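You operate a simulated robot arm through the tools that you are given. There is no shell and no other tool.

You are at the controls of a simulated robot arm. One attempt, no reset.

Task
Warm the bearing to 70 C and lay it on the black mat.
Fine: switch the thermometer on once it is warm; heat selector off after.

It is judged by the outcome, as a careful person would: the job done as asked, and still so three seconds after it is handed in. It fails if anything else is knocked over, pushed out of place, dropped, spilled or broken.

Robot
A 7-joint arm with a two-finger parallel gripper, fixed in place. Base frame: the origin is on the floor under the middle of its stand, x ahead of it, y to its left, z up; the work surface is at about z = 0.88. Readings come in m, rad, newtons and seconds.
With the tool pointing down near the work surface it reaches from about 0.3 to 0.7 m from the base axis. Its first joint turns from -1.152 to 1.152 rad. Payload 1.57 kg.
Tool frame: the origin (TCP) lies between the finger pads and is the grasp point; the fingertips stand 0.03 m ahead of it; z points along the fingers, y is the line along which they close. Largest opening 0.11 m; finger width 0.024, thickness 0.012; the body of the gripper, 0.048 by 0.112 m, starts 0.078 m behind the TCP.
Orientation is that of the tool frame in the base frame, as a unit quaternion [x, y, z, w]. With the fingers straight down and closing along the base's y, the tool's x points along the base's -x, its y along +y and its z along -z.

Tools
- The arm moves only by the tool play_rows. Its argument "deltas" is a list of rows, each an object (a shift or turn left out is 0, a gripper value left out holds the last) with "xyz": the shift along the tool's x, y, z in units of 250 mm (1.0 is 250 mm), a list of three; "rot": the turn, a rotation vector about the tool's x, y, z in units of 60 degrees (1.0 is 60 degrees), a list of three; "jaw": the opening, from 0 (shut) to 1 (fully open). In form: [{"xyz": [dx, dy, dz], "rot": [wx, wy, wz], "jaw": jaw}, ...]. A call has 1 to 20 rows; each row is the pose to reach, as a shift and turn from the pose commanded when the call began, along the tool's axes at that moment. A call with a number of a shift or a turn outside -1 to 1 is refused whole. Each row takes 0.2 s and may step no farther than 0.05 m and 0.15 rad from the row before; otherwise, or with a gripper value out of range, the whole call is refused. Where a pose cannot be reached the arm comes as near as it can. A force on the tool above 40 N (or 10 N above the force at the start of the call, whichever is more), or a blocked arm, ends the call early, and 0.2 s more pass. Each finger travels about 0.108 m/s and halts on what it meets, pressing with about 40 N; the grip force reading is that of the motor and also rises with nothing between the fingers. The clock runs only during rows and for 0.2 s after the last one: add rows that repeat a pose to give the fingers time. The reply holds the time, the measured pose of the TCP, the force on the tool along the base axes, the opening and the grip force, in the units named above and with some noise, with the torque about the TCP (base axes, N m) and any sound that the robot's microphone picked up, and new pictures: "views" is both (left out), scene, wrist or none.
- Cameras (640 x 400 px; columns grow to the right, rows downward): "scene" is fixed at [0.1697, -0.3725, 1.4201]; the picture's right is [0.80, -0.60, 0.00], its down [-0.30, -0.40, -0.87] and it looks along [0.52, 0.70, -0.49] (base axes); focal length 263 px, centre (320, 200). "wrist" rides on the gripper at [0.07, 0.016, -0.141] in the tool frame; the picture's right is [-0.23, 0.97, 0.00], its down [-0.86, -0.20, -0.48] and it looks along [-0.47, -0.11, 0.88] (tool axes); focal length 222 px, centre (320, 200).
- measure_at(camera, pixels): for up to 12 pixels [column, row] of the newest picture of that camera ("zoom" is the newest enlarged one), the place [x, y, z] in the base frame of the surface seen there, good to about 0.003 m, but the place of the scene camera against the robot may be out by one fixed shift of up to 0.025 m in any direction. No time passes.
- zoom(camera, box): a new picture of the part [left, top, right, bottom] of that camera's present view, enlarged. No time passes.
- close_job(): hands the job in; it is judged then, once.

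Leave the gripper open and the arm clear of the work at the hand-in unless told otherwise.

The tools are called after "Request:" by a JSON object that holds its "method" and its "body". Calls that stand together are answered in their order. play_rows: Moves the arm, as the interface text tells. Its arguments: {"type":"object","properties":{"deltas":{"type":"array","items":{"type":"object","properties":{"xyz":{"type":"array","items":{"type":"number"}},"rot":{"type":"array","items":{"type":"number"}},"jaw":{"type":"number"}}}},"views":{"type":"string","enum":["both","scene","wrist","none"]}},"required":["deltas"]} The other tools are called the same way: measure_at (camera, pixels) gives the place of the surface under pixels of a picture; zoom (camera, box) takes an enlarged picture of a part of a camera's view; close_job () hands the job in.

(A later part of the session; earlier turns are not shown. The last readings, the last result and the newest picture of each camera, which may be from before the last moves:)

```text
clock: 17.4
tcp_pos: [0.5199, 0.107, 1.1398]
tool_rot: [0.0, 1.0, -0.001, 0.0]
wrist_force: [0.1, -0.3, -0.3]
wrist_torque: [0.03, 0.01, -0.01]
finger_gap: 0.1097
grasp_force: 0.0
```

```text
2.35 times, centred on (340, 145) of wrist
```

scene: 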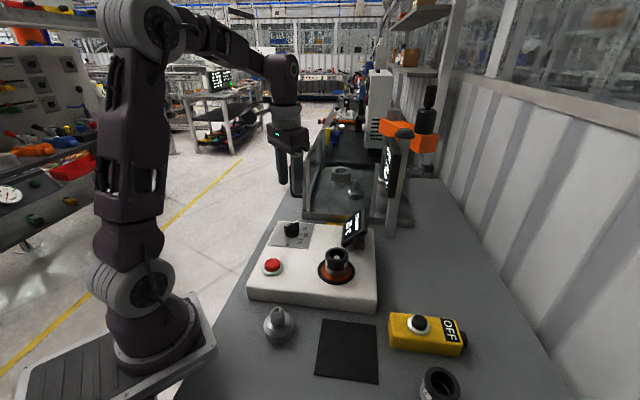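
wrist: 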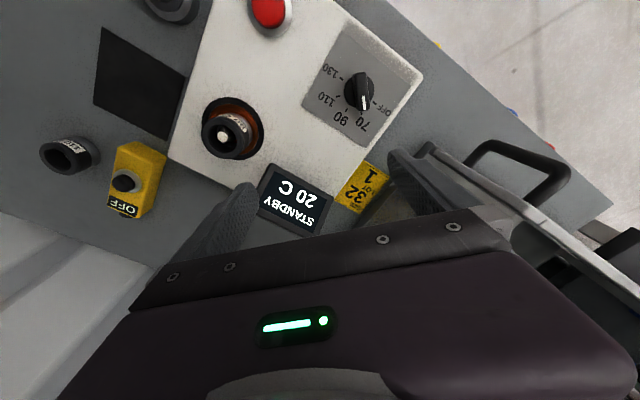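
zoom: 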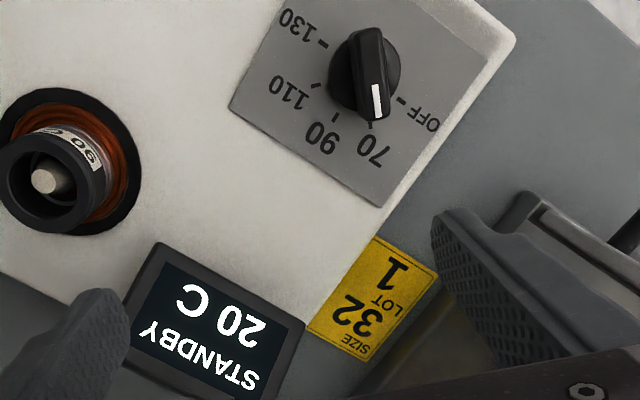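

The pointer is squarely on 70, and the card ("LOT 1, SIZE 32") is only a label. The display says STANDBY, so heating still has to be started with the red button at about (0.364, 0.0805, top 0.952). I'll shut the fingers and move above it.

Request:
{"method": "play_rows", "body": {"deltas": [{"xyz": [0.156, -0.026, 0], "jaw": 0.0}, {"xyz": [0.312, -0.052, 0]}, {"xyz": [0.468, -0.078, 0]}, {"xyz": [0.624, -0.106, 0]}, {"xyz": [0.624, -0.106, 0.15]}, {"xyz": [0.624, -0.106, 0.3]}, {"xyz": [0.624, -0.106, 0.44]}, {"xyz": [0.624, -0.106, 0.44]}], "views": "both"}}

Request:
{"method": "zoom", "body": {"camera": "scene", "box": [230, 200, 390, 300]}}

```text
clock: 19.2
tcp_pos: [0.3649, 0.0798, 1.028]
tool_rot: [0.001, 1.0, 0.0, 0.001]
wrist_force: [0.2, -0.1, -0.2]
wrist_torque: [-0.03, 0.0, 0.0]
finger_gap: 0.0
grasp_force: 21.3
```

scene: 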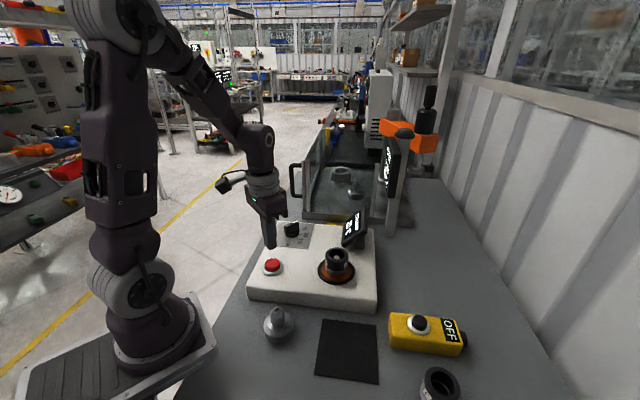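
wrist: 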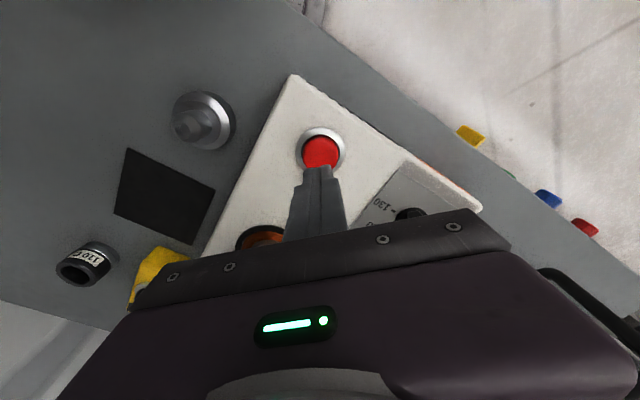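

```text
4.00 times, centred on (310, 250) of scene
```

zoom: 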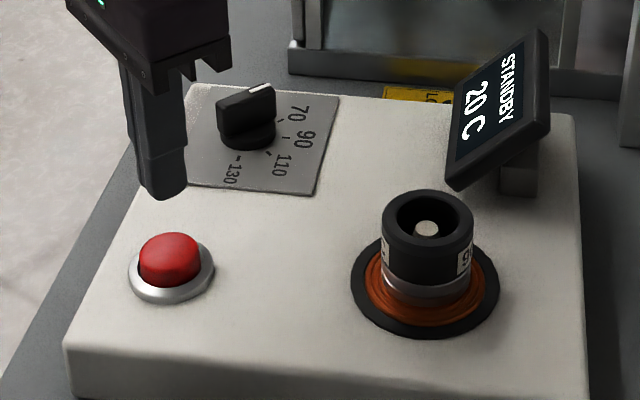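

I'll re-measure the button top, then press it slowly.

Request:
{"method": "measure_at", "body": {"camera": "wrist", "pixels": [[320, 150], [306, 150], [334, 150], [320, 138], [320, 160], [298, 150], [343, 150]]}}

```text
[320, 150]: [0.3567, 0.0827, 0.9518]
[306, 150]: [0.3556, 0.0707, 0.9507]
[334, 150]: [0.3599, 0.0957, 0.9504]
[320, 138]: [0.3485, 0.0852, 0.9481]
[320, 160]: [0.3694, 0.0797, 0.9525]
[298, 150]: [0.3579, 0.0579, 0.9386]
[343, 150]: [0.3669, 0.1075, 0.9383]
```

Request:
{"method": "play_rows", "body": {"deltas": [{"xyz": [0, 0, 0.08]}, {"xyz": [0, 0, 0.15]}, {"xyz": [0, 0, 0.175]}, {"xyz": [0, 0, 0.19]}, {"xyz": [0, 0, 0.2]}, {"xyz": [0, 0, 0.208]}], "views": "scene"}}

Request:
{"method": "zoom", "body": {"camera": "scene", "box": [230, 200, 390, 300]}}

```text
clock: 20.6
tcp_pos: [0.3648, 0.0811, 0.9778]
tool_rot: [0.0, 1.0, 0.0, 0.0]
wrist_force: [1.6, -2.3, 3.7]
wrist_torque: [-0.07, -0.06, -0.04]
finger_gap: 0.0001
grasp_force: 21.3
heard: click
```

scene: 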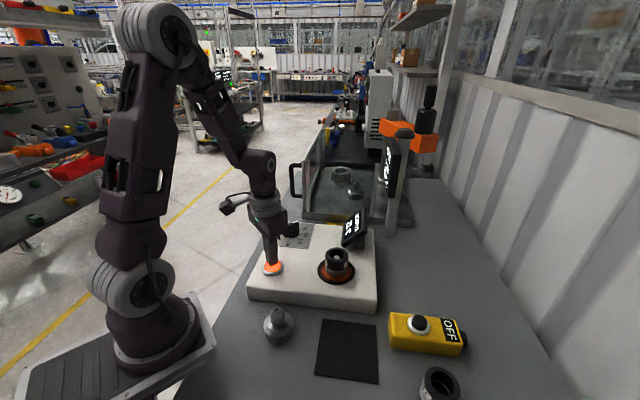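

```text
4.00 times, centred on (310, 250) of scene
```

zoom: 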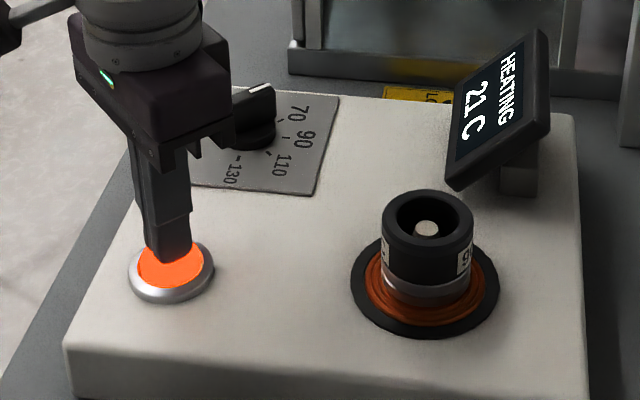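

It clicked, the button is lit and the display says "HEATING 21 C". I'll lift off and see whether heating continues.

Request:
{"method": "play_rows", "body": {"deltas": [{"xyz": [0, 0, -0.05]}, {"xyz": [0, 0, -0.15]}, {"xyz": [0, 0, -0.3]}, {"xyz": [0, 0, -0.45]}], "views": "scene"}}

Request:
{"method": "zoom", "body": {"camera": "scene", "box": [230, 200, 390, 300]}}

```text
clock: 21.6
tcp_pos: [0.3657, 0.0802, 1.0908]
tool_rot: [0.0, 1.0, 0.001, 0.0]
wrist_force: [0.9, -0.3, 0.0]
wrist_torque: [0.0, 0.03, -0.01]
finger_gap: 0.0001
grasp_force: 21.4
```

scene: 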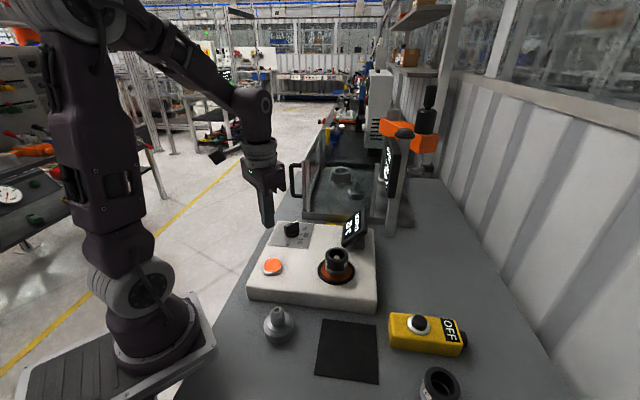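

```text
4.00 times, centred on (310, 250) of scene
```

zoom: 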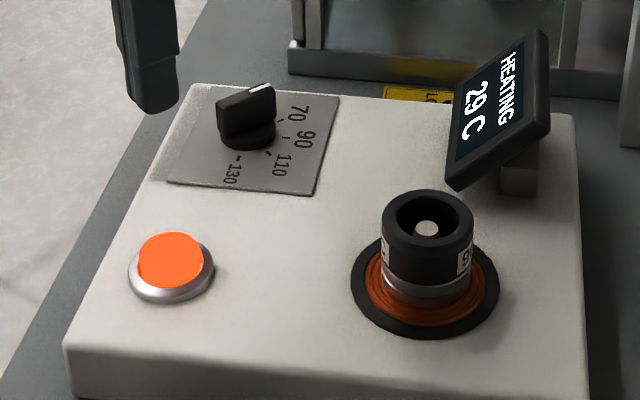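

Heating is latched at 29 C, rising about 8 C per second. While it warms I'll move the closed fingers towards the thermometer, keeping above everything, and watch the display.

Request:
{"method": "play_rows", "body": {"deltas": [{"xyz": [-0.08, -0.16, 0]}, {"xyz": [-0.16, -0.32, 0]}, {"xyz": [-0.24, -0.48, 0]}, {"xyz": [-0.32, -0.64, 0]}, {"xyz": [-0.4, -0.8, 0]}], "views": "scene"}}

Request:
{"method": "zoom", "body": {"camera": "scene", "box": [230, 200, 390, 300]}}

```text
clock: 22.8
tcp_pos: [0.4632, -0.1223, 1.0902]
tool_rot: [0.001, 1.0, 0.001, 0.0]
wrist_force: [0.2, -0.2, 0.3]
wrist_torque: [-0.03, 0.0, 0.01]
finger_gap: 0.0001
grasp_force: 21.3
```

scene: 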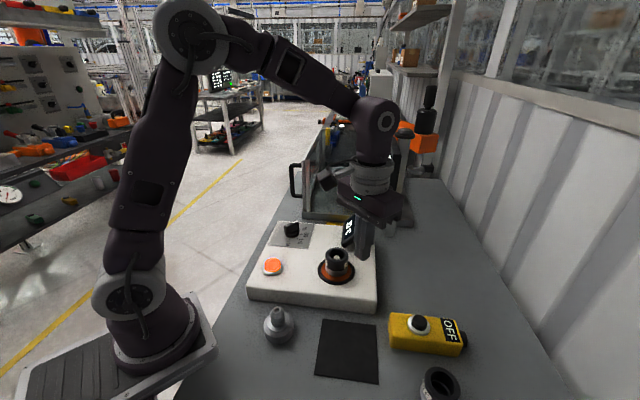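

```text
4.00 times, centred on (310, 250) of scene
```

zoom: 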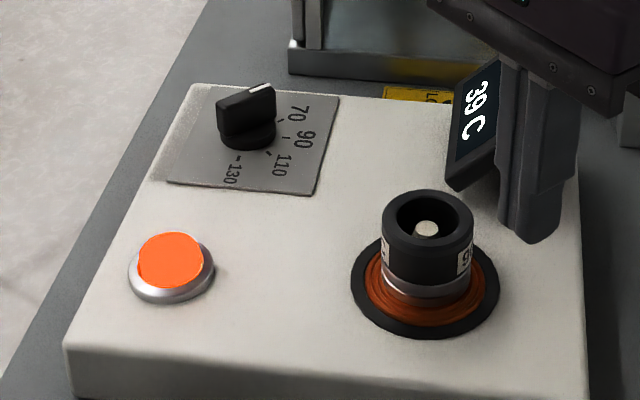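

It reads 39 C. I'll continue to a hover above the thermometer button and wait there.

Request:
{"method": "play_rows", "body": {"deltas": [{"xyz": [-0.076, -0.144, 0.03]}, {"xyz": [-0.152, -0.288, 0.06]}, {"xyz": [-0.228, -0.432, 0.1]}, {"xyz": [-0.228, -0.432, 0.1]}], "views": "both"}}

Request:
{"method": "zoom", "body": {"camera": "scene", "box": [230, 200, 390, 300]}}

Request:
{"method": "zoom", "body": {"camera": "scene", "box": [360, 250, 480, 365]}}

```text
clock: 23.8
tcp_pos: [0.523, -0.2278, 1.0652]
tool_rot: [0.0, 1.0, 0.0, 0.0]
wrist_force: [0.4, 0.4, -0.4]
wrist_torque: [-0.01, -0.03, 0.02]
finger_gap: 0.0001
grasp_force: 21.4
```

scene: 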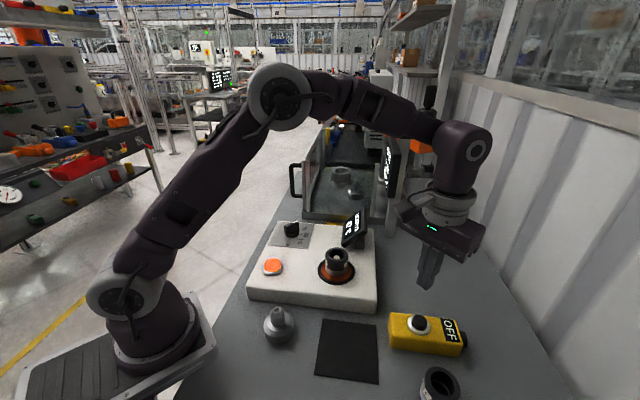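
wrist: 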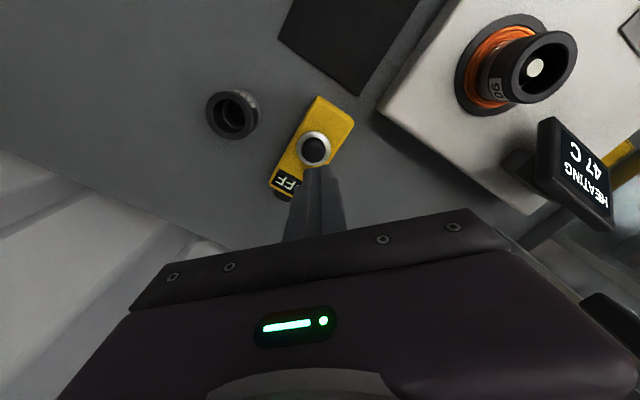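

```text
4.00 times, centred on (310, 250) of scene
```

zoom: 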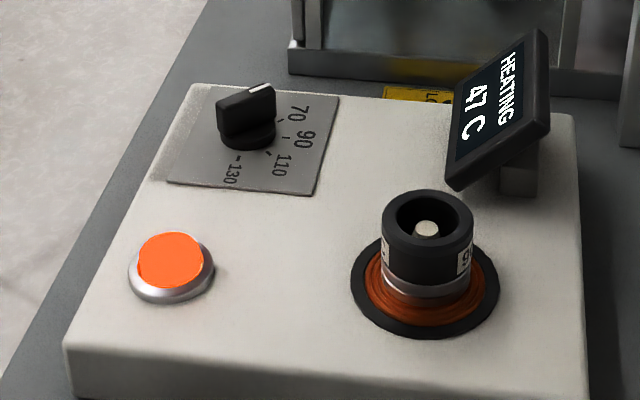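

```text
3.48 times, centred on (420, 308) of scene
```

zoom: 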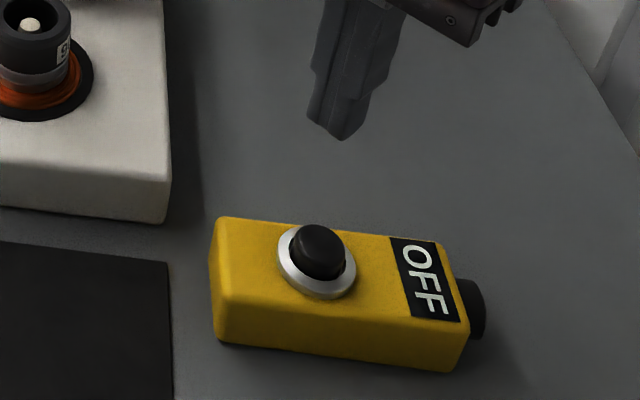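

It reads 47 C and climbing. While I wait I'll measure the thermometer button at about (314,150) in the wrist view.

Request:
{"method": "measure_at", "body": {"camera": "wrist", "pixels": [[314, 150], [305, 150], [323, 148], [314, 141], [314, 158], [300, 152], [329, 148], [310, 115], [350, 118], [280, 185]]}}

Request:
{"method": "measure_at", "body": {"camera": "wrist", "pixels": [[535, 40], [565, 65], [515, 90], [540, 65], [497, 85], [345, 95], [405, 0], [280, 45], [310, 0]]}}

```text
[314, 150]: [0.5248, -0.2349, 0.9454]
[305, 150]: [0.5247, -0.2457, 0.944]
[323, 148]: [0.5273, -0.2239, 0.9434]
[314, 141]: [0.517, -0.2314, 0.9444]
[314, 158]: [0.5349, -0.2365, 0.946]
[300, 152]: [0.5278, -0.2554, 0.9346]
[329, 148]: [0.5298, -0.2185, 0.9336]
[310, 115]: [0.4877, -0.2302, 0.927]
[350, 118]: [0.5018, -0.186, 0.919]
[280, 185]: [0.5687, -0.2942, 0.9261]
```

```text
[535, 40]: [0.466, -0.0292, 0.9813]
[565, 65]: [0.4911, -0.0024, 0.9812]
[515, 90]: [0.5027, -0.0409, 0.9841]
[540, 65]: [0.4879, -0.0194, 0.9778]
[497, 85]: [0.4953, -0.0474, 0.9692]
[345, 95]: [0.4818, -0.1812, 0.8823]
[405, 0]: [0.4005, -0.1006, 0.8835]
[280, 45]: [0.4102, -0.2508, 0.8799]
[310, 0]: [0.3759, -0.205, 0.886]
```

The button centre is about (0.526, -0.235), top at 0.9455. I'll lower to a hover just above it and wait for 70 C.

Request:
{"method": "play_rows", "body": {"deltas": [{"xyz": [-0.012, -0.028, 0.1]}, {"xyz": [-0.012, -0.028, 0.2]}, {"xyz": [-0.012, -0.028, 0.29]}, {"xyz": [-0.012, -0.028, 0.29]}, {"xyz": [-0.012, -0.028, 0.29]}, {"xyz": [-0.012, -0.028, 0.29]}], "views": "both"}}

Request:
{"method": "zoom", "body": {"camera": "scene", "box": [310, 200, 470, 360]}}

```text
clock: 25.2
tcp_pos: [0.5246, -0.232, 0.9915]
tool_rot: [0.0, 1.0, 0.001, -0.001]
wrist_force: [0.1, -0.3, -0.4]
wrist_torque: [-0.02, 0.02, 0.01]
finger_gap: 0.0
grasp_force: 21.3
```

scene: 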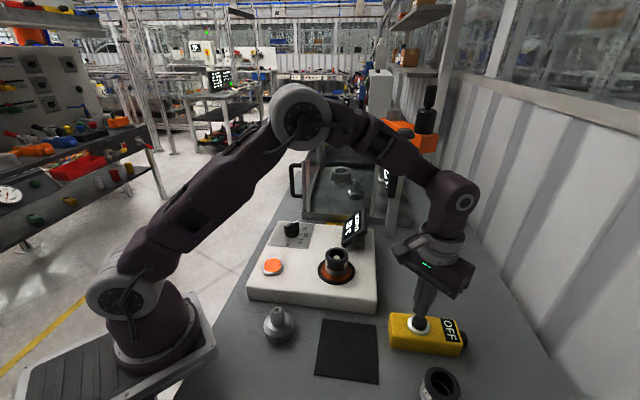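
wrist: 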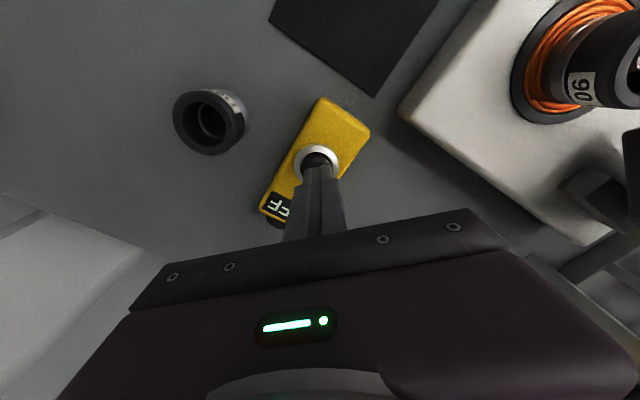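

```text
2.50 times, centred on (390, 280) of scene
```

zoom: 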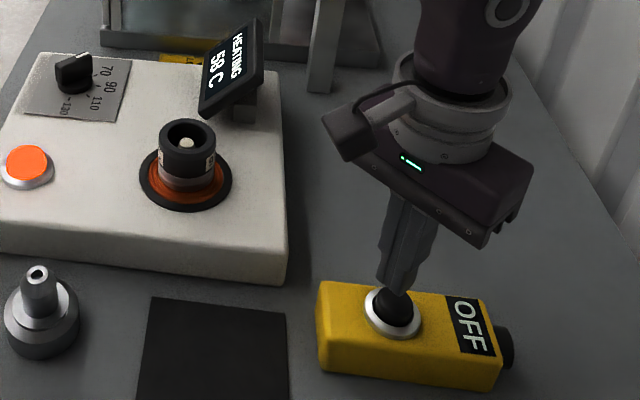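

It reads 58 C. I'll wait a little more.

Request:
{"method": "play_rows", "body": {"deltas": [{"xyz": [0, 0, 0]}, {"xyz": [0, 0, 0]}, {"xyz": [0, 0, 0]}, {"xyz": [0, 0, 0]}, {"xyz": [0, 0, 0]}], "views": "scene"}}

Request:
{"method": "zoom", "body": {"camera": "scene", "box": [310, 200, 390, 250]}}

```text
clock: 26.4
tcp_pos: [0.525, -0.2325, 0.9925]
tool_rot: [0.0, 1.0, 0.001, 0.001]
wrist_force: [0.2, 0.8, -0.5]
wrist_torque: [-0.02, 0.03, -0.02]
finger_gap: 0.0001
grasp_force: 21.3
```

scene: 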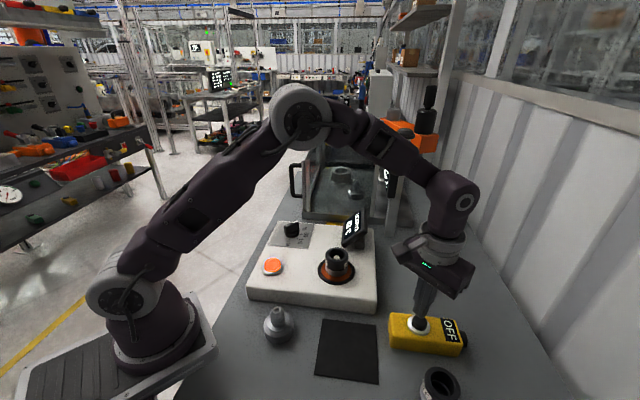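

```text
8.00 times, centred on (350, 225) of scene
```

zoom: 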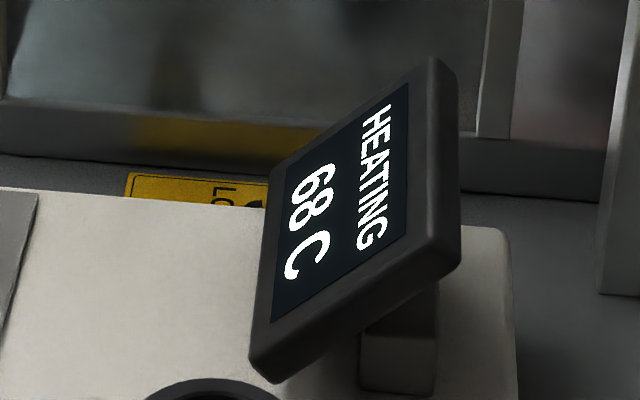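

It reads 68 C. One short wait more.

Request:
{"method": "play_rows", "body": {"deltas": [{"xyz": [0, 0, 0]}, {"xyz": [0, 0, 0]}], "views": "scene"}}

Request:
{"method": "zoom", "body": {"camera": "scene", "box": [310, 200, 390, 250]}}

```text
clock: 27.0
tcp_pos: [0.524, -0.2325, 0.9904]
tool_rot: [0.0, 1.0, 0.0, 0.0]
wrist_force: [-0.9, 0.6, 0.1]
wrist_torque: [-0.01, 0.03, 0.02]
finger_gap: 0.0002
grasp_force: 21.3
```

scene: 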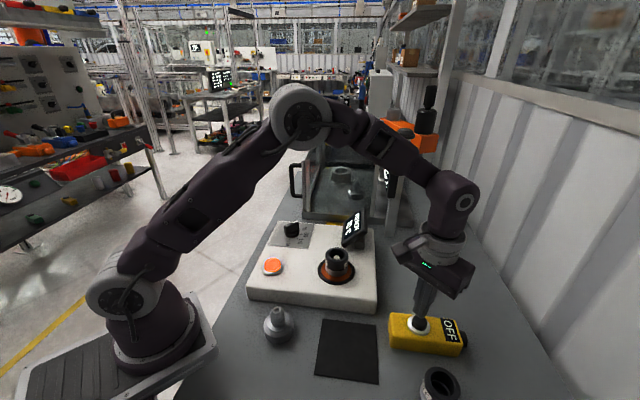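

```text
8.00 times, centred on (350, 225) of scene
```

zoom: 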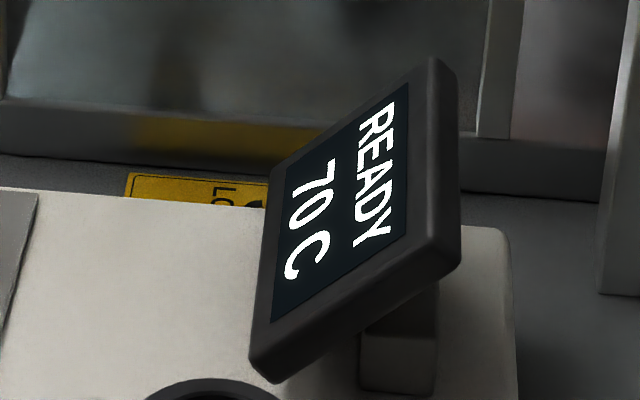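

"READY 70 C", so it is warm. Now I'll press the thermometer button, slowly.

Request:
{"method": "play_rows", "body": {"deltas": [{"xyz": [0, 0, 0.04]}, {"xyz": [0, 0, 0.06]}, {"xyz": [0, 0, 0.07]}, {"xyz": [0, 0, 0.08]}, {"xyz": [0, 0, 0.086]}], "views": "scene"}}

Request:
{"method": "zoom", "body": {"camera": "scene", "box": [310, 200, 470, 360]}}

```text
clock: 28.2
tcp_pos: [0.5244, -0.2337, 0.9706]
tool_rot: [0.0, 1.0, -0.001, 0.0]
wrist_force: [3.4, 0.3, 5.6]
wrist_torque: [0.04, -0.05, 0.02]
finger_gap: 0.0
grasp_force: 21.2
heard: click
```

scene: 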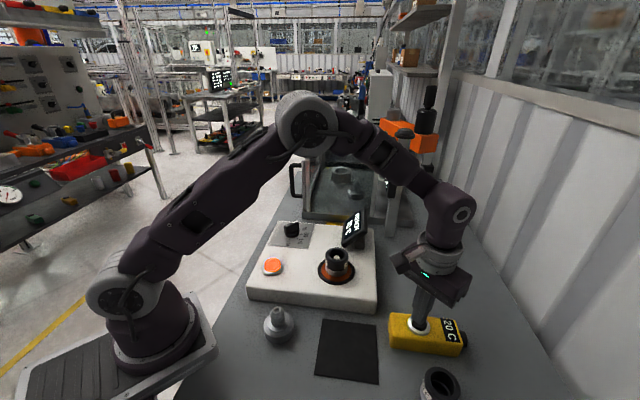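

```text
2.50 times, centred on (390, 280) of scene
```

zoom: 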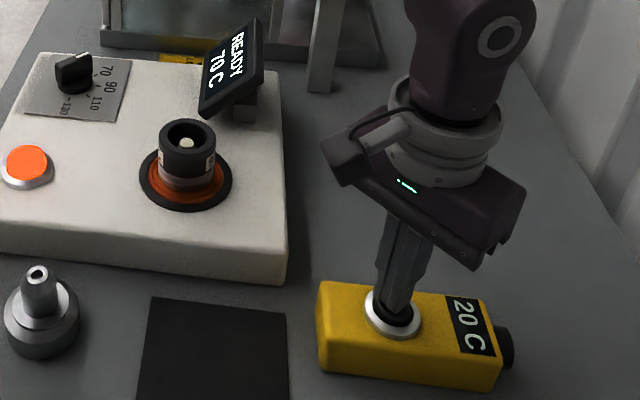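

The thermometer clicked on and reads 20 C ambient, while the heater still reads READY 70 C. Next I'll rise clear, open the jaws and go above the bearing on the coil at about (0.4875, -0.02).

Request:
{"method": "play_rows", "body": {"deltas": [{"xyz": [0, 0, -0.08]}, {"xyz": [0, 0, -0.25]}, {"xyz": [0, 0, -0.44]}, {"xyz": [0.03, 0.171, -0.44], "jaw": 0.8}, {"xyz": [0.06, 0.342, -0.44]}, {"xyz": [0.09, 0.513, -0.44]}, {"xyz": [0.12, 0.684, -0.44]}, {"xyz": [0.148, 0.855, -0.44]}, {"xyz": [0.148, 0.855, -0.44]}], "views": "both"}}

Request:
{"method": "zoom", "body": {"camera": "wrist", "box": [240, 80, 400, 240]}}

Request:
{"method": "zoom", "body": {"camera": "scene", "box": [310, 200, 470, 360]}}

```text
clock: 30.2
tcp_pos: [0.4888, -0.0176, 1.0809]
tool_rot: [0.0, 1.0, 0.0, 0.0]
wrist_force: [0.6, 0.4, -0.2]
wrist_torque: [0.0, -0.03, -0.01]
finger_gap: 0.0879
grasp_force: 0.1
```

scene: 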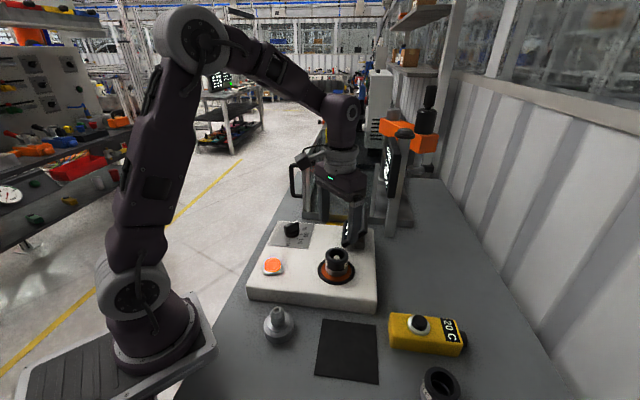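
wrist: 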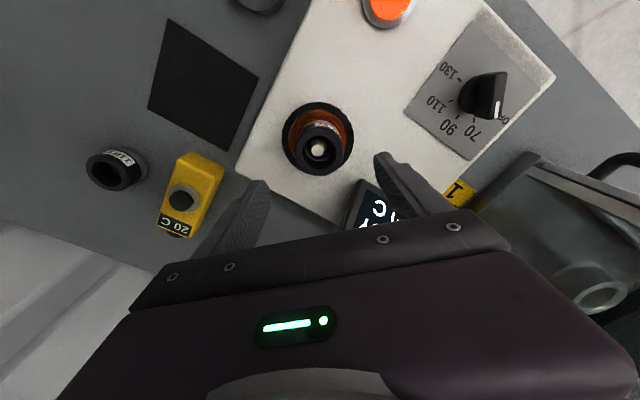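

```text
2.50 times, centred on (320, 160) of wrist
```

zoom: 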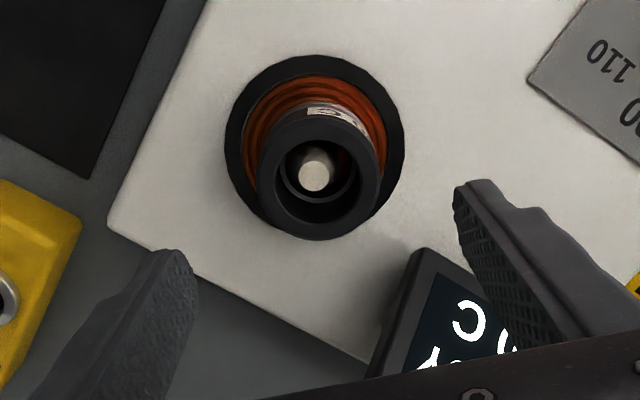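

```text
2.50 times, centred on (390, 280) of scene
```

zoom: 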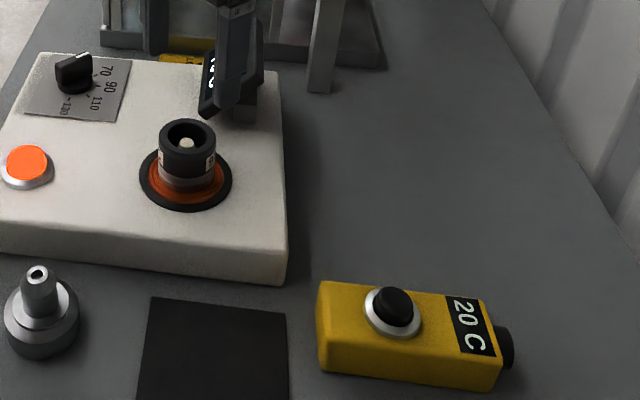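

I'll measure the rim of the bearing and the near edge of the display for finger clearance.

Request:
{"method": "measure_at", "body": {"camera": "zoom", "pixels": [[266, 180], [372, 170], [320, 232], [316, 172], [300, 225], [358, 214], [424, 252], [395, 300], [380, 360], [350, 135], [245, 110], [262, 110]]}}

```text
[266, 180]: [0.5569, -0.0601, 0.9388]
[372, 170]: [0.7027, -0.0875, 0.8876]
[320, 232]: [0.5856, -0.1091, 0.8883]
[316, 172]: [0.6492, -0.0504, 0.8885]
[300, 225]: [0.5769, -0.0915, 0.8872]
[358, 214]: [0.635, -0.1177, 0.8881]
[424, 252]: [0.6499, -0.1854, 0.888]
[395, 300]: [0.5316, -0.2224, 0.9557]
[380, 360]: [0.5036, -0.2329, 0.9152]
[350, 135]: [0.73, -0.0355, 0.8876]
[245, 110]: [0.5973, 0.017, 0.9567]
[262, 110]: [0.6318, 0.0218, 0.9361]
```

That measured the scene zoom, so I'll redo it with wrist pixels.

Request:
{"method": "measure_at", "body": {"camera": "wrist", "pixels": [[298, 152], [341, 148], [320, 173], [318.4, 149], [312, 170], [335, 165.5], [361.5, 181.5], [351, 200], [375, 187], [318, 128], [290, 125], [350, 150]]}}

```text
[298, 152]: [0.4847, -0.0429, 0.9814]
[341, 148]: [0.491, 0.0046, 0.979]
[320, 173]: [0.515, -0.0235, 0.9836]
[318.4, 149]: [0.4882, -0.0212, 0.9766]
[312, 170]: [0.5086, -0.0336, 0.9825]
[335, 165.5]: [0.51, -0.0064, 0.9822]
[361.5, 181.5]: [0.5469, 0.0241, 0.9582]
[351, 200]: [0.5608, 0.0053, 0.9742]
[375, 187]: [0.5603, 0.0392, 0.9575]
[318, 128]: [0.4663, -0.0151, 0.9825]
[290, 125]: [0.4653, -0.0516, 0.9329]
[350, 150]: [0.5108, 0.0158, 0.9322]
```

The bearing is centred at (0.489, -0.020), about 53 mm across, top at 0.982. The display corner is about 45 mm from the finger, so there's room. I'll descend around it to TCP z≈0.977, leaving the tips above the coil.

Request:
{"method": "play_rows", "body": {"deltas": [{"xyz": [0, -0.009, 0.12]}, {"xyz": [0, -0.009, 0.24]}, {"xyz": [0, -0.009, 0.34]}, {"xyz": [0, -0.009, 0.414]}, {"xyz": [0, -0.009, 0.414]}], "views": "both"}}

Request:
{"method": "zoom", "body": {"camera": "scene", "box": [290, 210, 390, 300]}}

```text
clock: 31.4
tcp_pos: [0.4879, -0.0226, 0.9774]
tool_rot: [0.0, 1.0, 0.0, 0.001]
wrist_force: [-0.6, 0.2, -0.2]
wrist_torque: [0.0, 0.01, 0.01]
finger_gap: 0.088
grasp_force: 0.0
```

scene: 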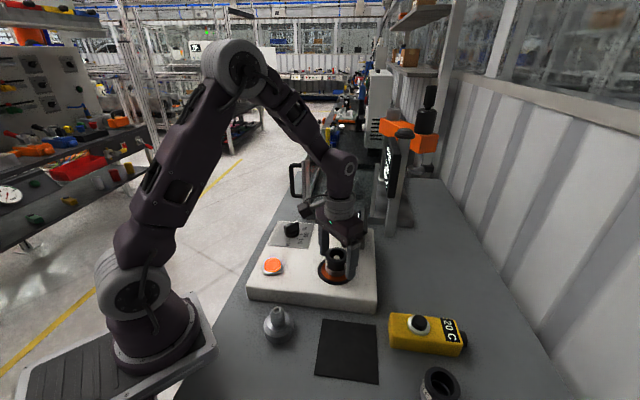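
wrist: 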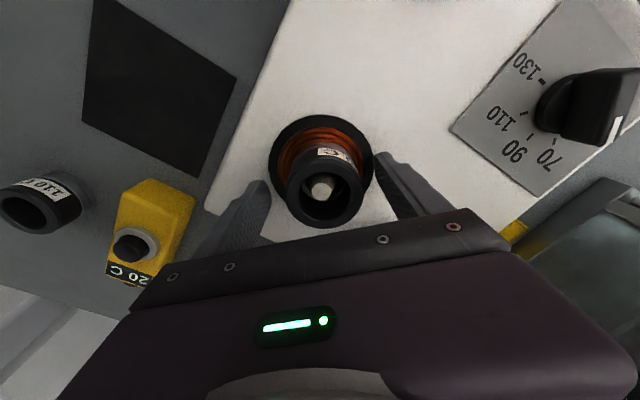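

```text
4.44 times, centred on (340, 255) of scene
```

zoom: 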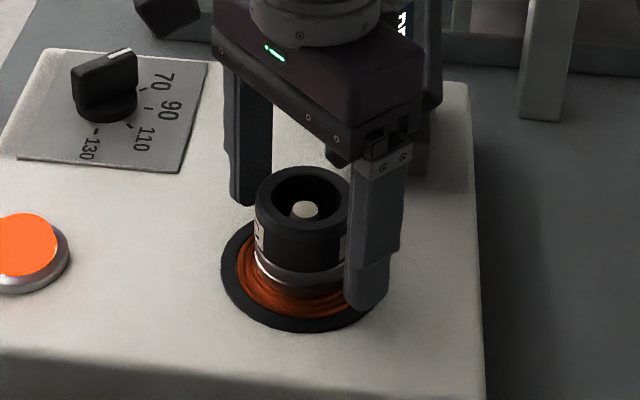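

The fingers are either side of the bearing. I'll close on the black sleeve now.

Request:
{"method": "play_rows", "body": {"deltas": [{"xyz": [0, 0, 0], "jaw": 0.4}, {"xyz": [0, 0, 0], "jaw": 0.4}, {"xyz": [0, 0, 0], "jaw": 0.4}], "views": "none"}}

```text
clock: 32.2
tcp_pos: [0.4886, -0.0222, 0.9781]
tool_rot: [0.0, 1.0, 0.0, 0.0]
wrist_force: [-0.5, -0.2, 0.6]
wrist_torque: [0.01, -0.02, -0.02]
finger_gap: 0.0551
grasp_force: 39.9
```

It's gripped at a 55 mm gap with 40 N. I'll lift it straight up off the post, gently at first.

Request:
{"method": "play_rows", "body": {"deltas": [{"xyz": [0, 0, -0.03]}, {"xyz": [0, 0, -0.08]}, {"xyz": [0, 0, -0.16]}, {"xyz": [0, 0, -0.26]}, {"xyz": [0, 0, -0.36]}, {"xyz": [0, 0, -0.36]}], "views": "both"}}

Request:
{"method": "zoom", "body": {"camera": "scene", "box": [290, 180, 390, 300]}}

```text
clock: 33.6
tcp_pos: [0.4878, -0.0215, 1.0684]
tool_rot: [0.0, 1.0, 0.0, 0.001]
wrist_force: [0.0, 0.2, -1.7]
wrist_torque: [-0.02, 0.03, 0.01]
finger_gap: 0.0547
grasp_force: 39.6
```

scene: 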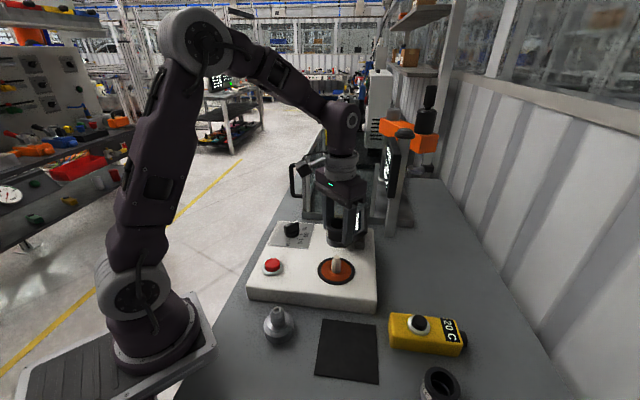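
wrist: 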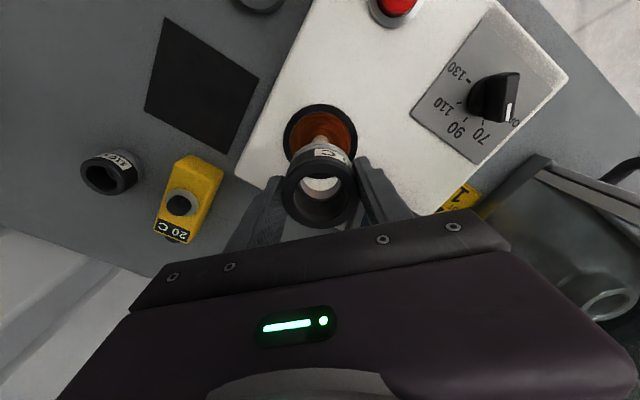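

```text
3.33 times, centred on (340, 240) of scene
```

zoom: 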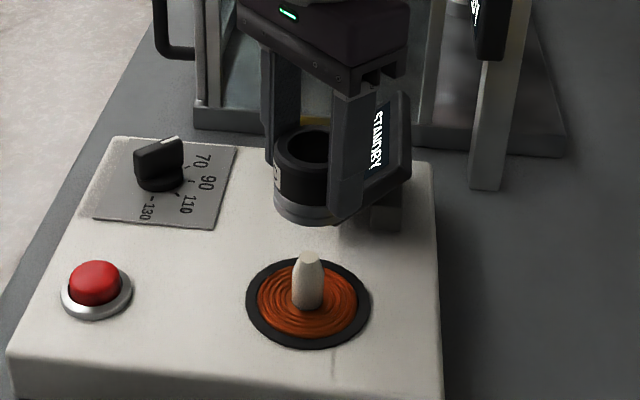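

The whole bearing lifted cleanly and the heater dropped to STANDBY by itself. I'll carry it over the black mat, centred at about (0.4025, -0.168), and stop about 10 mm above.

Request:
{"method": "play_rows", "body": {"deltas": [{"xyz": [0.086, -0.147, 0]}, {"xyz": [0.172, -0.293, 0]}, {"xyz": [0.257, -0.44, 0]}, {"xyz": [0.342, -0.586, 0]}, {"xyz": [0.342, -0.586, 0.13]}, {"xyz": [0.342, -0.586, 0.27]}, {"xyz": [0.342, -0.586, 0.4]}, {"xyz": [0.342, -0.586, 0.51]}, {"xyz": [0.342, -0.586, 0.51]}], "views": "both"}}

Request:
{"method": "zoom", "body": {"camera": "scene", "box": [290, 270, 410, 390]}}

```text
clock: 35.6
tcp_pos: [0.3996, -0.1666, 0.9379]
tool_rot: [0.0, 1.0, 0.0, 0.0]
wrist_force: [-0.2, 0.0, -2.9]
wrist_torque: [-0.02, 0.02, 0.03]
finger_gap: 0.0548
grasp_force: 40.1
```

scene: 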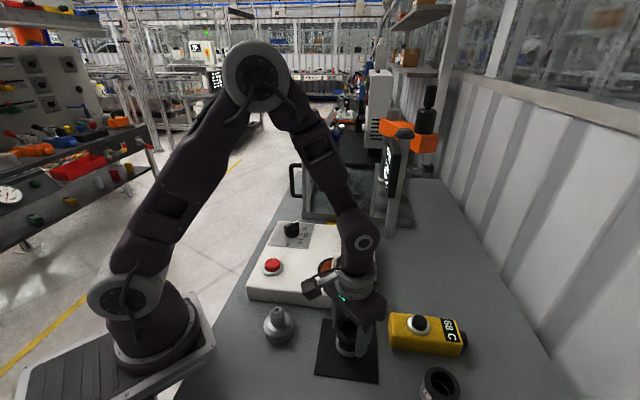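
wrist: 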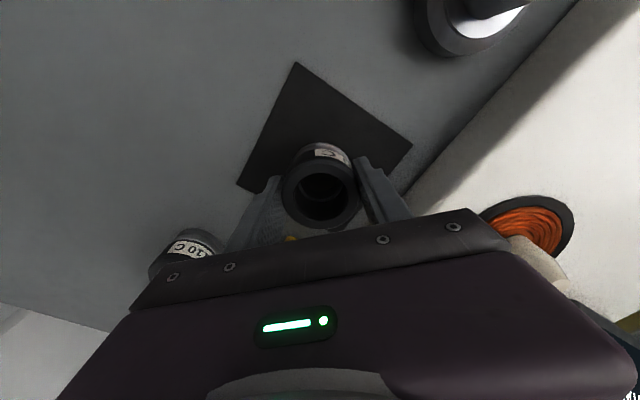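

```text
3.33 times, centred on (350, 330) of scene
```

zoom: 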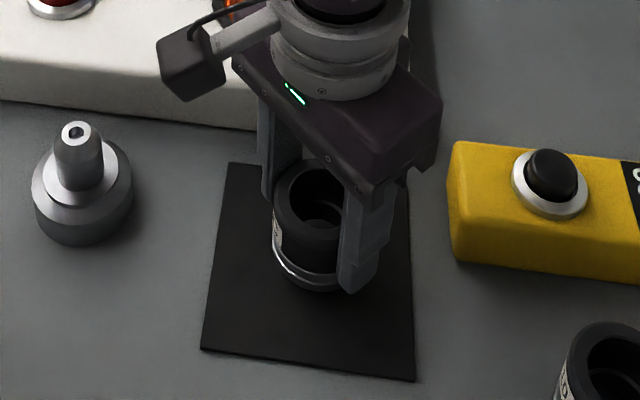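

The thermometer now reads 68 C off the bearing. I'll lower the last centimetre slowly and watch the force for contact.

Request:
{"method": "play_rows", "body": {"deltas": [{"xyz": [0, 0, 0.015]}, {"xyz": [0, 0, 0.025]}, {"xyz": [0, 0, 0.033]}, {"xyz": [0, 0, 0.038]}, {"xyz": [0, 0, 0.038]}], "views": "scene"}}

Request:
{"method": "zoom", "body": {"camera": "scene", "box": [290, 270, 410, 390]}}

```text
clock: 36.8
tcp_pos: [0.4021, -0.1687, 0.9288]
tool_rot: [-0.001, 1.0, 0.0, 0.0]
wrist_force: [-0.2, -0.6, -3.2]
wrist_torque: [0.02, 0.0, 0.01]
finger_gap: 0.055
grasp_force: 39.5
```

scene: 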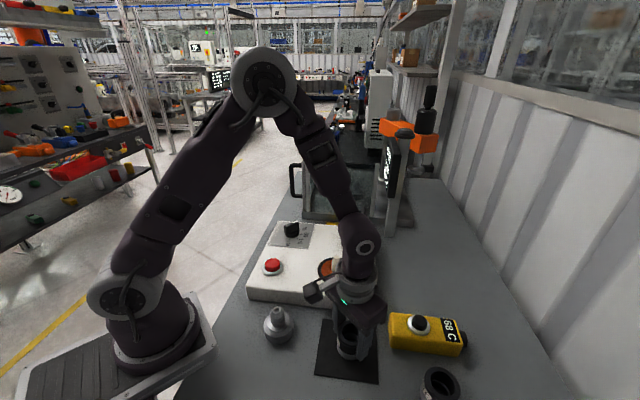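

```text
3.33 times, centred on (350, 330) of scene
```

zoom: 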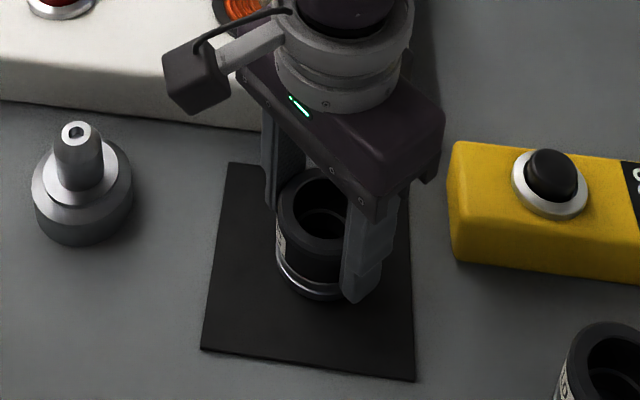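

There's no contact yet: the force is still just the weight, about -3 N. I'll go on down in 1 mm steps.

Request:
{"method": "play_rows", "body": {"deltas": [{"xyz": [0, 0, 0.004]}, {"xyz": [0, 0, 0.008]}, {"xyz": [0, 0, 0.008]}], "views": "none"}}

```text
clock: 37.6
tcp_pos: [0.4018, -0.1677, 0.9272]
tool_rot: [0.0, 1.0, 0.0, 0.0]
wrist_force: [0.0, 1.0, -2.3]
wrist_torque: [0.05, -0.01, -0.02]
finger_gap: 0.0549
grasp_force: 39.6
```

Request:
{"method": "play_rows", "body": {"deltas": [{"xyz": [0, 0, 0.004]}, {"xyz": [0, 0, 0.008]}, {"xyz": [0, 0, 0.008]}], "views": "none"}}

```text
clock: 38.4
tcp_pos: [0.402, -0.1696, 0.9261]
tool_rot: [0.0, 1.0, -0.002, 0.001]
wrist_force: [-4.4, 1.9, 33.9]
wrist_torque: [0.13, 0.01, 0.37]
finger_gap: 0.0552
grasp_force: 40.0
```

Contact: 34 N upward, so the bearing is on the mat. I'll ease back half a millimetre, then open the fingers just enough to clear and wait.

Request:
{"method": "play_rows", "body": {"deltas": [{"xyz": [0, 0, -0.003]}, {"xyz": [0, 0, -0.003], "jaw": 0.6}, {"xyz": [0, 0, -0.003], "jaw": 0.8}, {"xyz": [0, 0, -0.003], "jaw": 0.8}, {"xyz": [0, 0, -0.003], "jaw": 0.8}], "views": "both"}}

Request:
{"method": "zoom", "body": {"camera": "scene", "box": [290, 270, 410, 390]}}

```text
clock: 39.6
tcp_pos: [0.4029, -0.1699, 0.9263]
tool_rot: [0.001, 1.0, 0.0, -0.001]
wrist_force: [-0.4, -0.3, -0.2]
wrist_torque: [-0.01, 0.03, 0.05]
finger_gap: 0.088
grasp_force: 0.1
```

scene: 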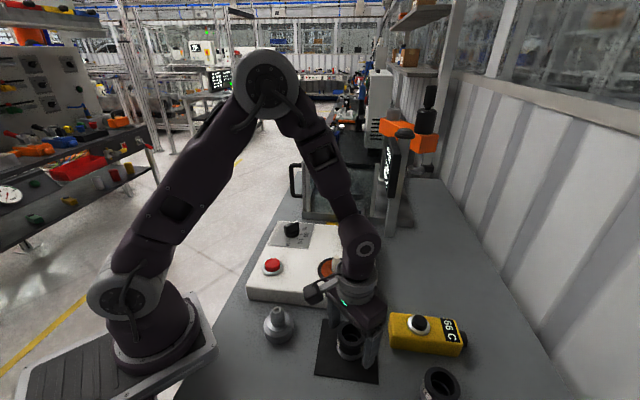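
wrist: 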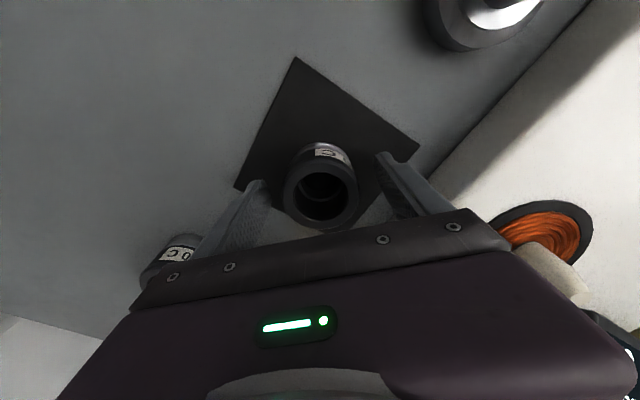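

```text
3.33 times, centred on (350, 330) of scene
```

zoom: 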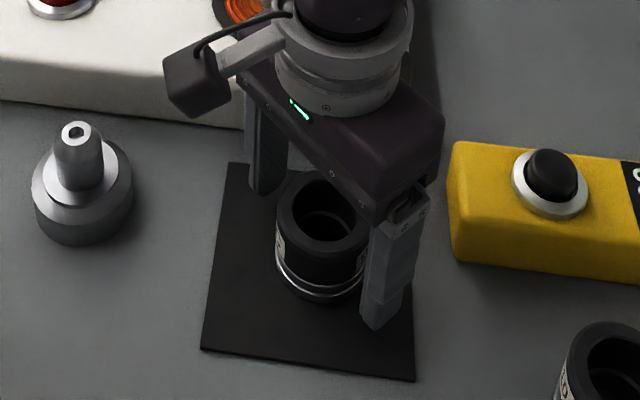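

The bearing stands upright on the mat and the thermometer reads 66 C. I'll rise straight up.

Request:
{"method": "play_rows", "body": {"deltas": [{"xyz": [0, 0, -0.05]}, {"xyz": [0, 0, -0.15]}, {"xyz": [0, 0, -0.3]}, {"xyz": [0, 0, -0.45]}, {"xyz": [0, 0, -0.6]}, {"xyz": [0, 0, -0.6]}], "views": "both"}}

Request:
{"method": "zoom", "body": {"camera": "scene", "box": [290, 270, 480, 390]}}

```text
clock: 41.0
tcp_pos: [0.4027, -0.1653, 1.0765]
tool_rot: [0.001, 1.0, 0.0, 0.0]
wrist_force: [-0.7, -0.7, -0.4]
wrist_torque: [0.03, 0.0, 0.01]
finger_gap: 0.0878
grasp_force: 0.0
```

scene: 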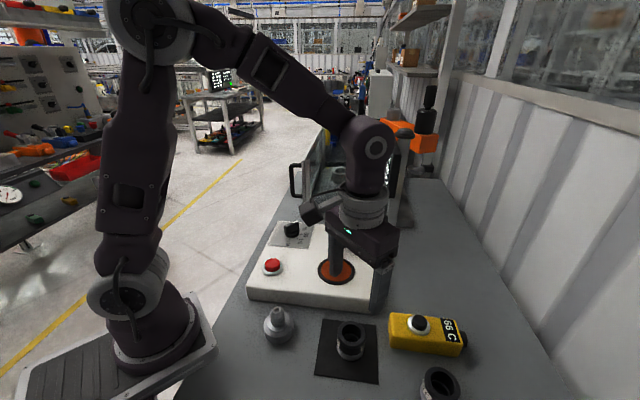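
wrist: 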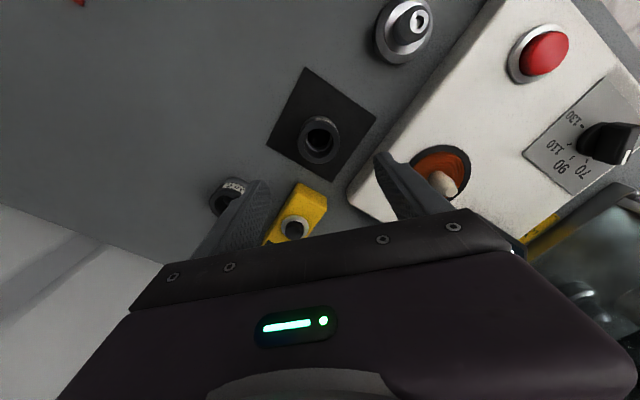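

```text
3.33 times, centred on (385, 330) of scene
```

zoom: 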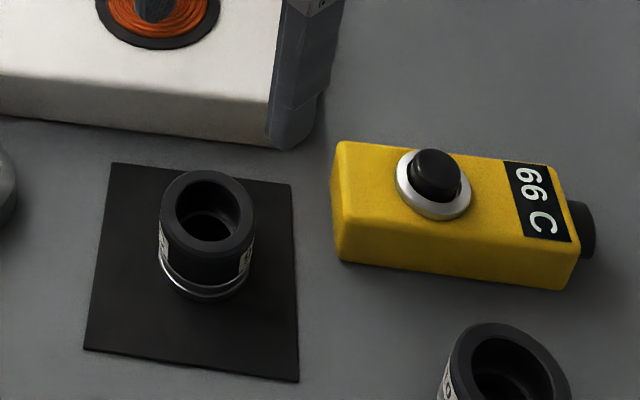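

The bearing is standing on the mat. Now I'll turn the selector back to OFF, first moving over to the knob with a narrower jaw.

Request:
{"method": "play_rows", "body": {"deltas": [{"xyz": [-0.03, 0.16, 0], "jaw": 0.55}, {"xyz": [-0.06, 0.32, 0]}, {"xyz": [-0.09, 0.48, 0]}, {"xyz": [-0.12, 0.64, 0]}, {"xyz": [-0.15, 0.8, 0]}], "views": "none"}}

Request:
{"method": "play_rows", "body": {"deltas": [{"xyz": [-0.05, 0.18, 0]}, {"xyz": [-0.1, 0.36, 0]}, {"xyz": [-0.15, 0.55, 0]}, {"xyz": [-0.15, 0.55, 0]}], "views": "wrist"}}

Request:
{"method": "zoom", "body": {"camera": "wrist", "box": [240, 80, 400, 230]}}

```text
clock: 42.2
tcp_pos: [0.4411, 0.0336, 1.0775]
tool_rot: [0.0, 1.0, 0.0, 0.0]
wrist_force: [-0.9, 1.0, -0.5]
wrist_torque: [-0.01, -0.02, -0.04]
finger_gap: 0.0605
grasp_force: 0.1
```

```text
clock: 43.2
tcp_pos: [0.4797, 0.1687, 1.0779]
tool_rot: [0.0, 1.0, 0.001, 0.0]
wrist_force: [-0.3, -0.2, -0.8]
wrist_torque: [-0.02, -0.01, 0.0]
finger_gap: 0.0603
grasp_force: 0.1
```

wrist: 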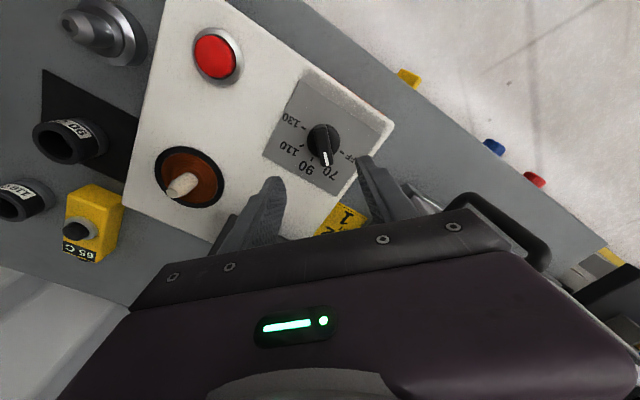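

```text
2.67 times, centred on (320, 155) of wrist
```

zoom: 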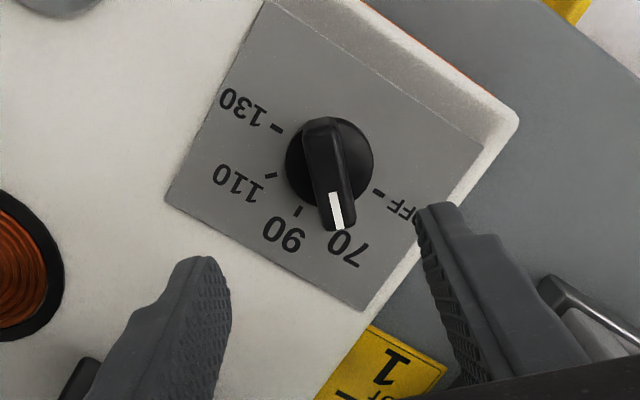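

I'll re-measure the bar at its present angle.

Request:
{"method": "measure_at", "body": {"camera": "zoom", "pixels": [[324, 220], [350, 216], [308, 130], [332, 125], [328, 175], [338, 210], [316, 128]]}}

```text
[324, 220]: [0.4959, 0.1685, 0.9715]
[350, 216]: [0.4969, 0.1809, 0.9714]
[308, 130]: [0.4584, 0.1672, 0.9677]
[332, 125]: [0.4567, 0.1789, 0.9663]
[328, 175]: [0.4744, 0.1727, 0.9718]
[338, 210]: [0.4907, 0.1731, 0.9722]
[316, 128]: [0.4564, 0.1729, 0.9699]
```

The bar now lies along x, centred at (0.477, 0.1735). I'll descend and close on it.

Request:
{"method": "play_rows", "body": {"deltas": [{"xyz": [0.01, 0.016, 0.1]}, {"xyz": [0.01, 0.016, 0.2]}, {"xyz": [0.01, 0.016, 0.29]}, {"xyz": [0.01, 0.016, 0.352]}, {"xyz": [0.01, 0.016, 0.352]}, {"xyz": [0.01, 0.016, 0.352], "jaw": 0.2}, {"xyz": [0.01, 0.016, 0.352], "jaw": 0.1}, {"xyz": [0.01, 0.016, 0.352], "jaw": 0.1}, {"xyz": [0.01, 0.016, 0.352], "jaw": 0.1}], "views": "wrist"}}

```text
clock: 45.2
tcp_pos: [0.4759, 0.1732, 0.9889]
tool_rot: [0.0, 1.0, 0.0, -0.001]
wrist_force: [-1.4, -4.4, -7.8]
wrist_torque: [-0.1, -0.8, -0.01]
finger_gap: 0.0157
grasp_force: 31.7
```

wrist: 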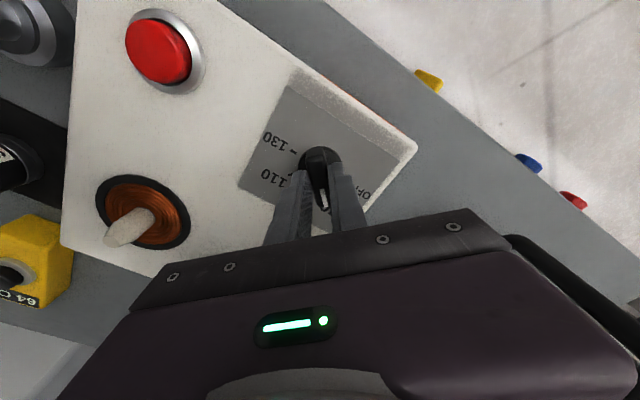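

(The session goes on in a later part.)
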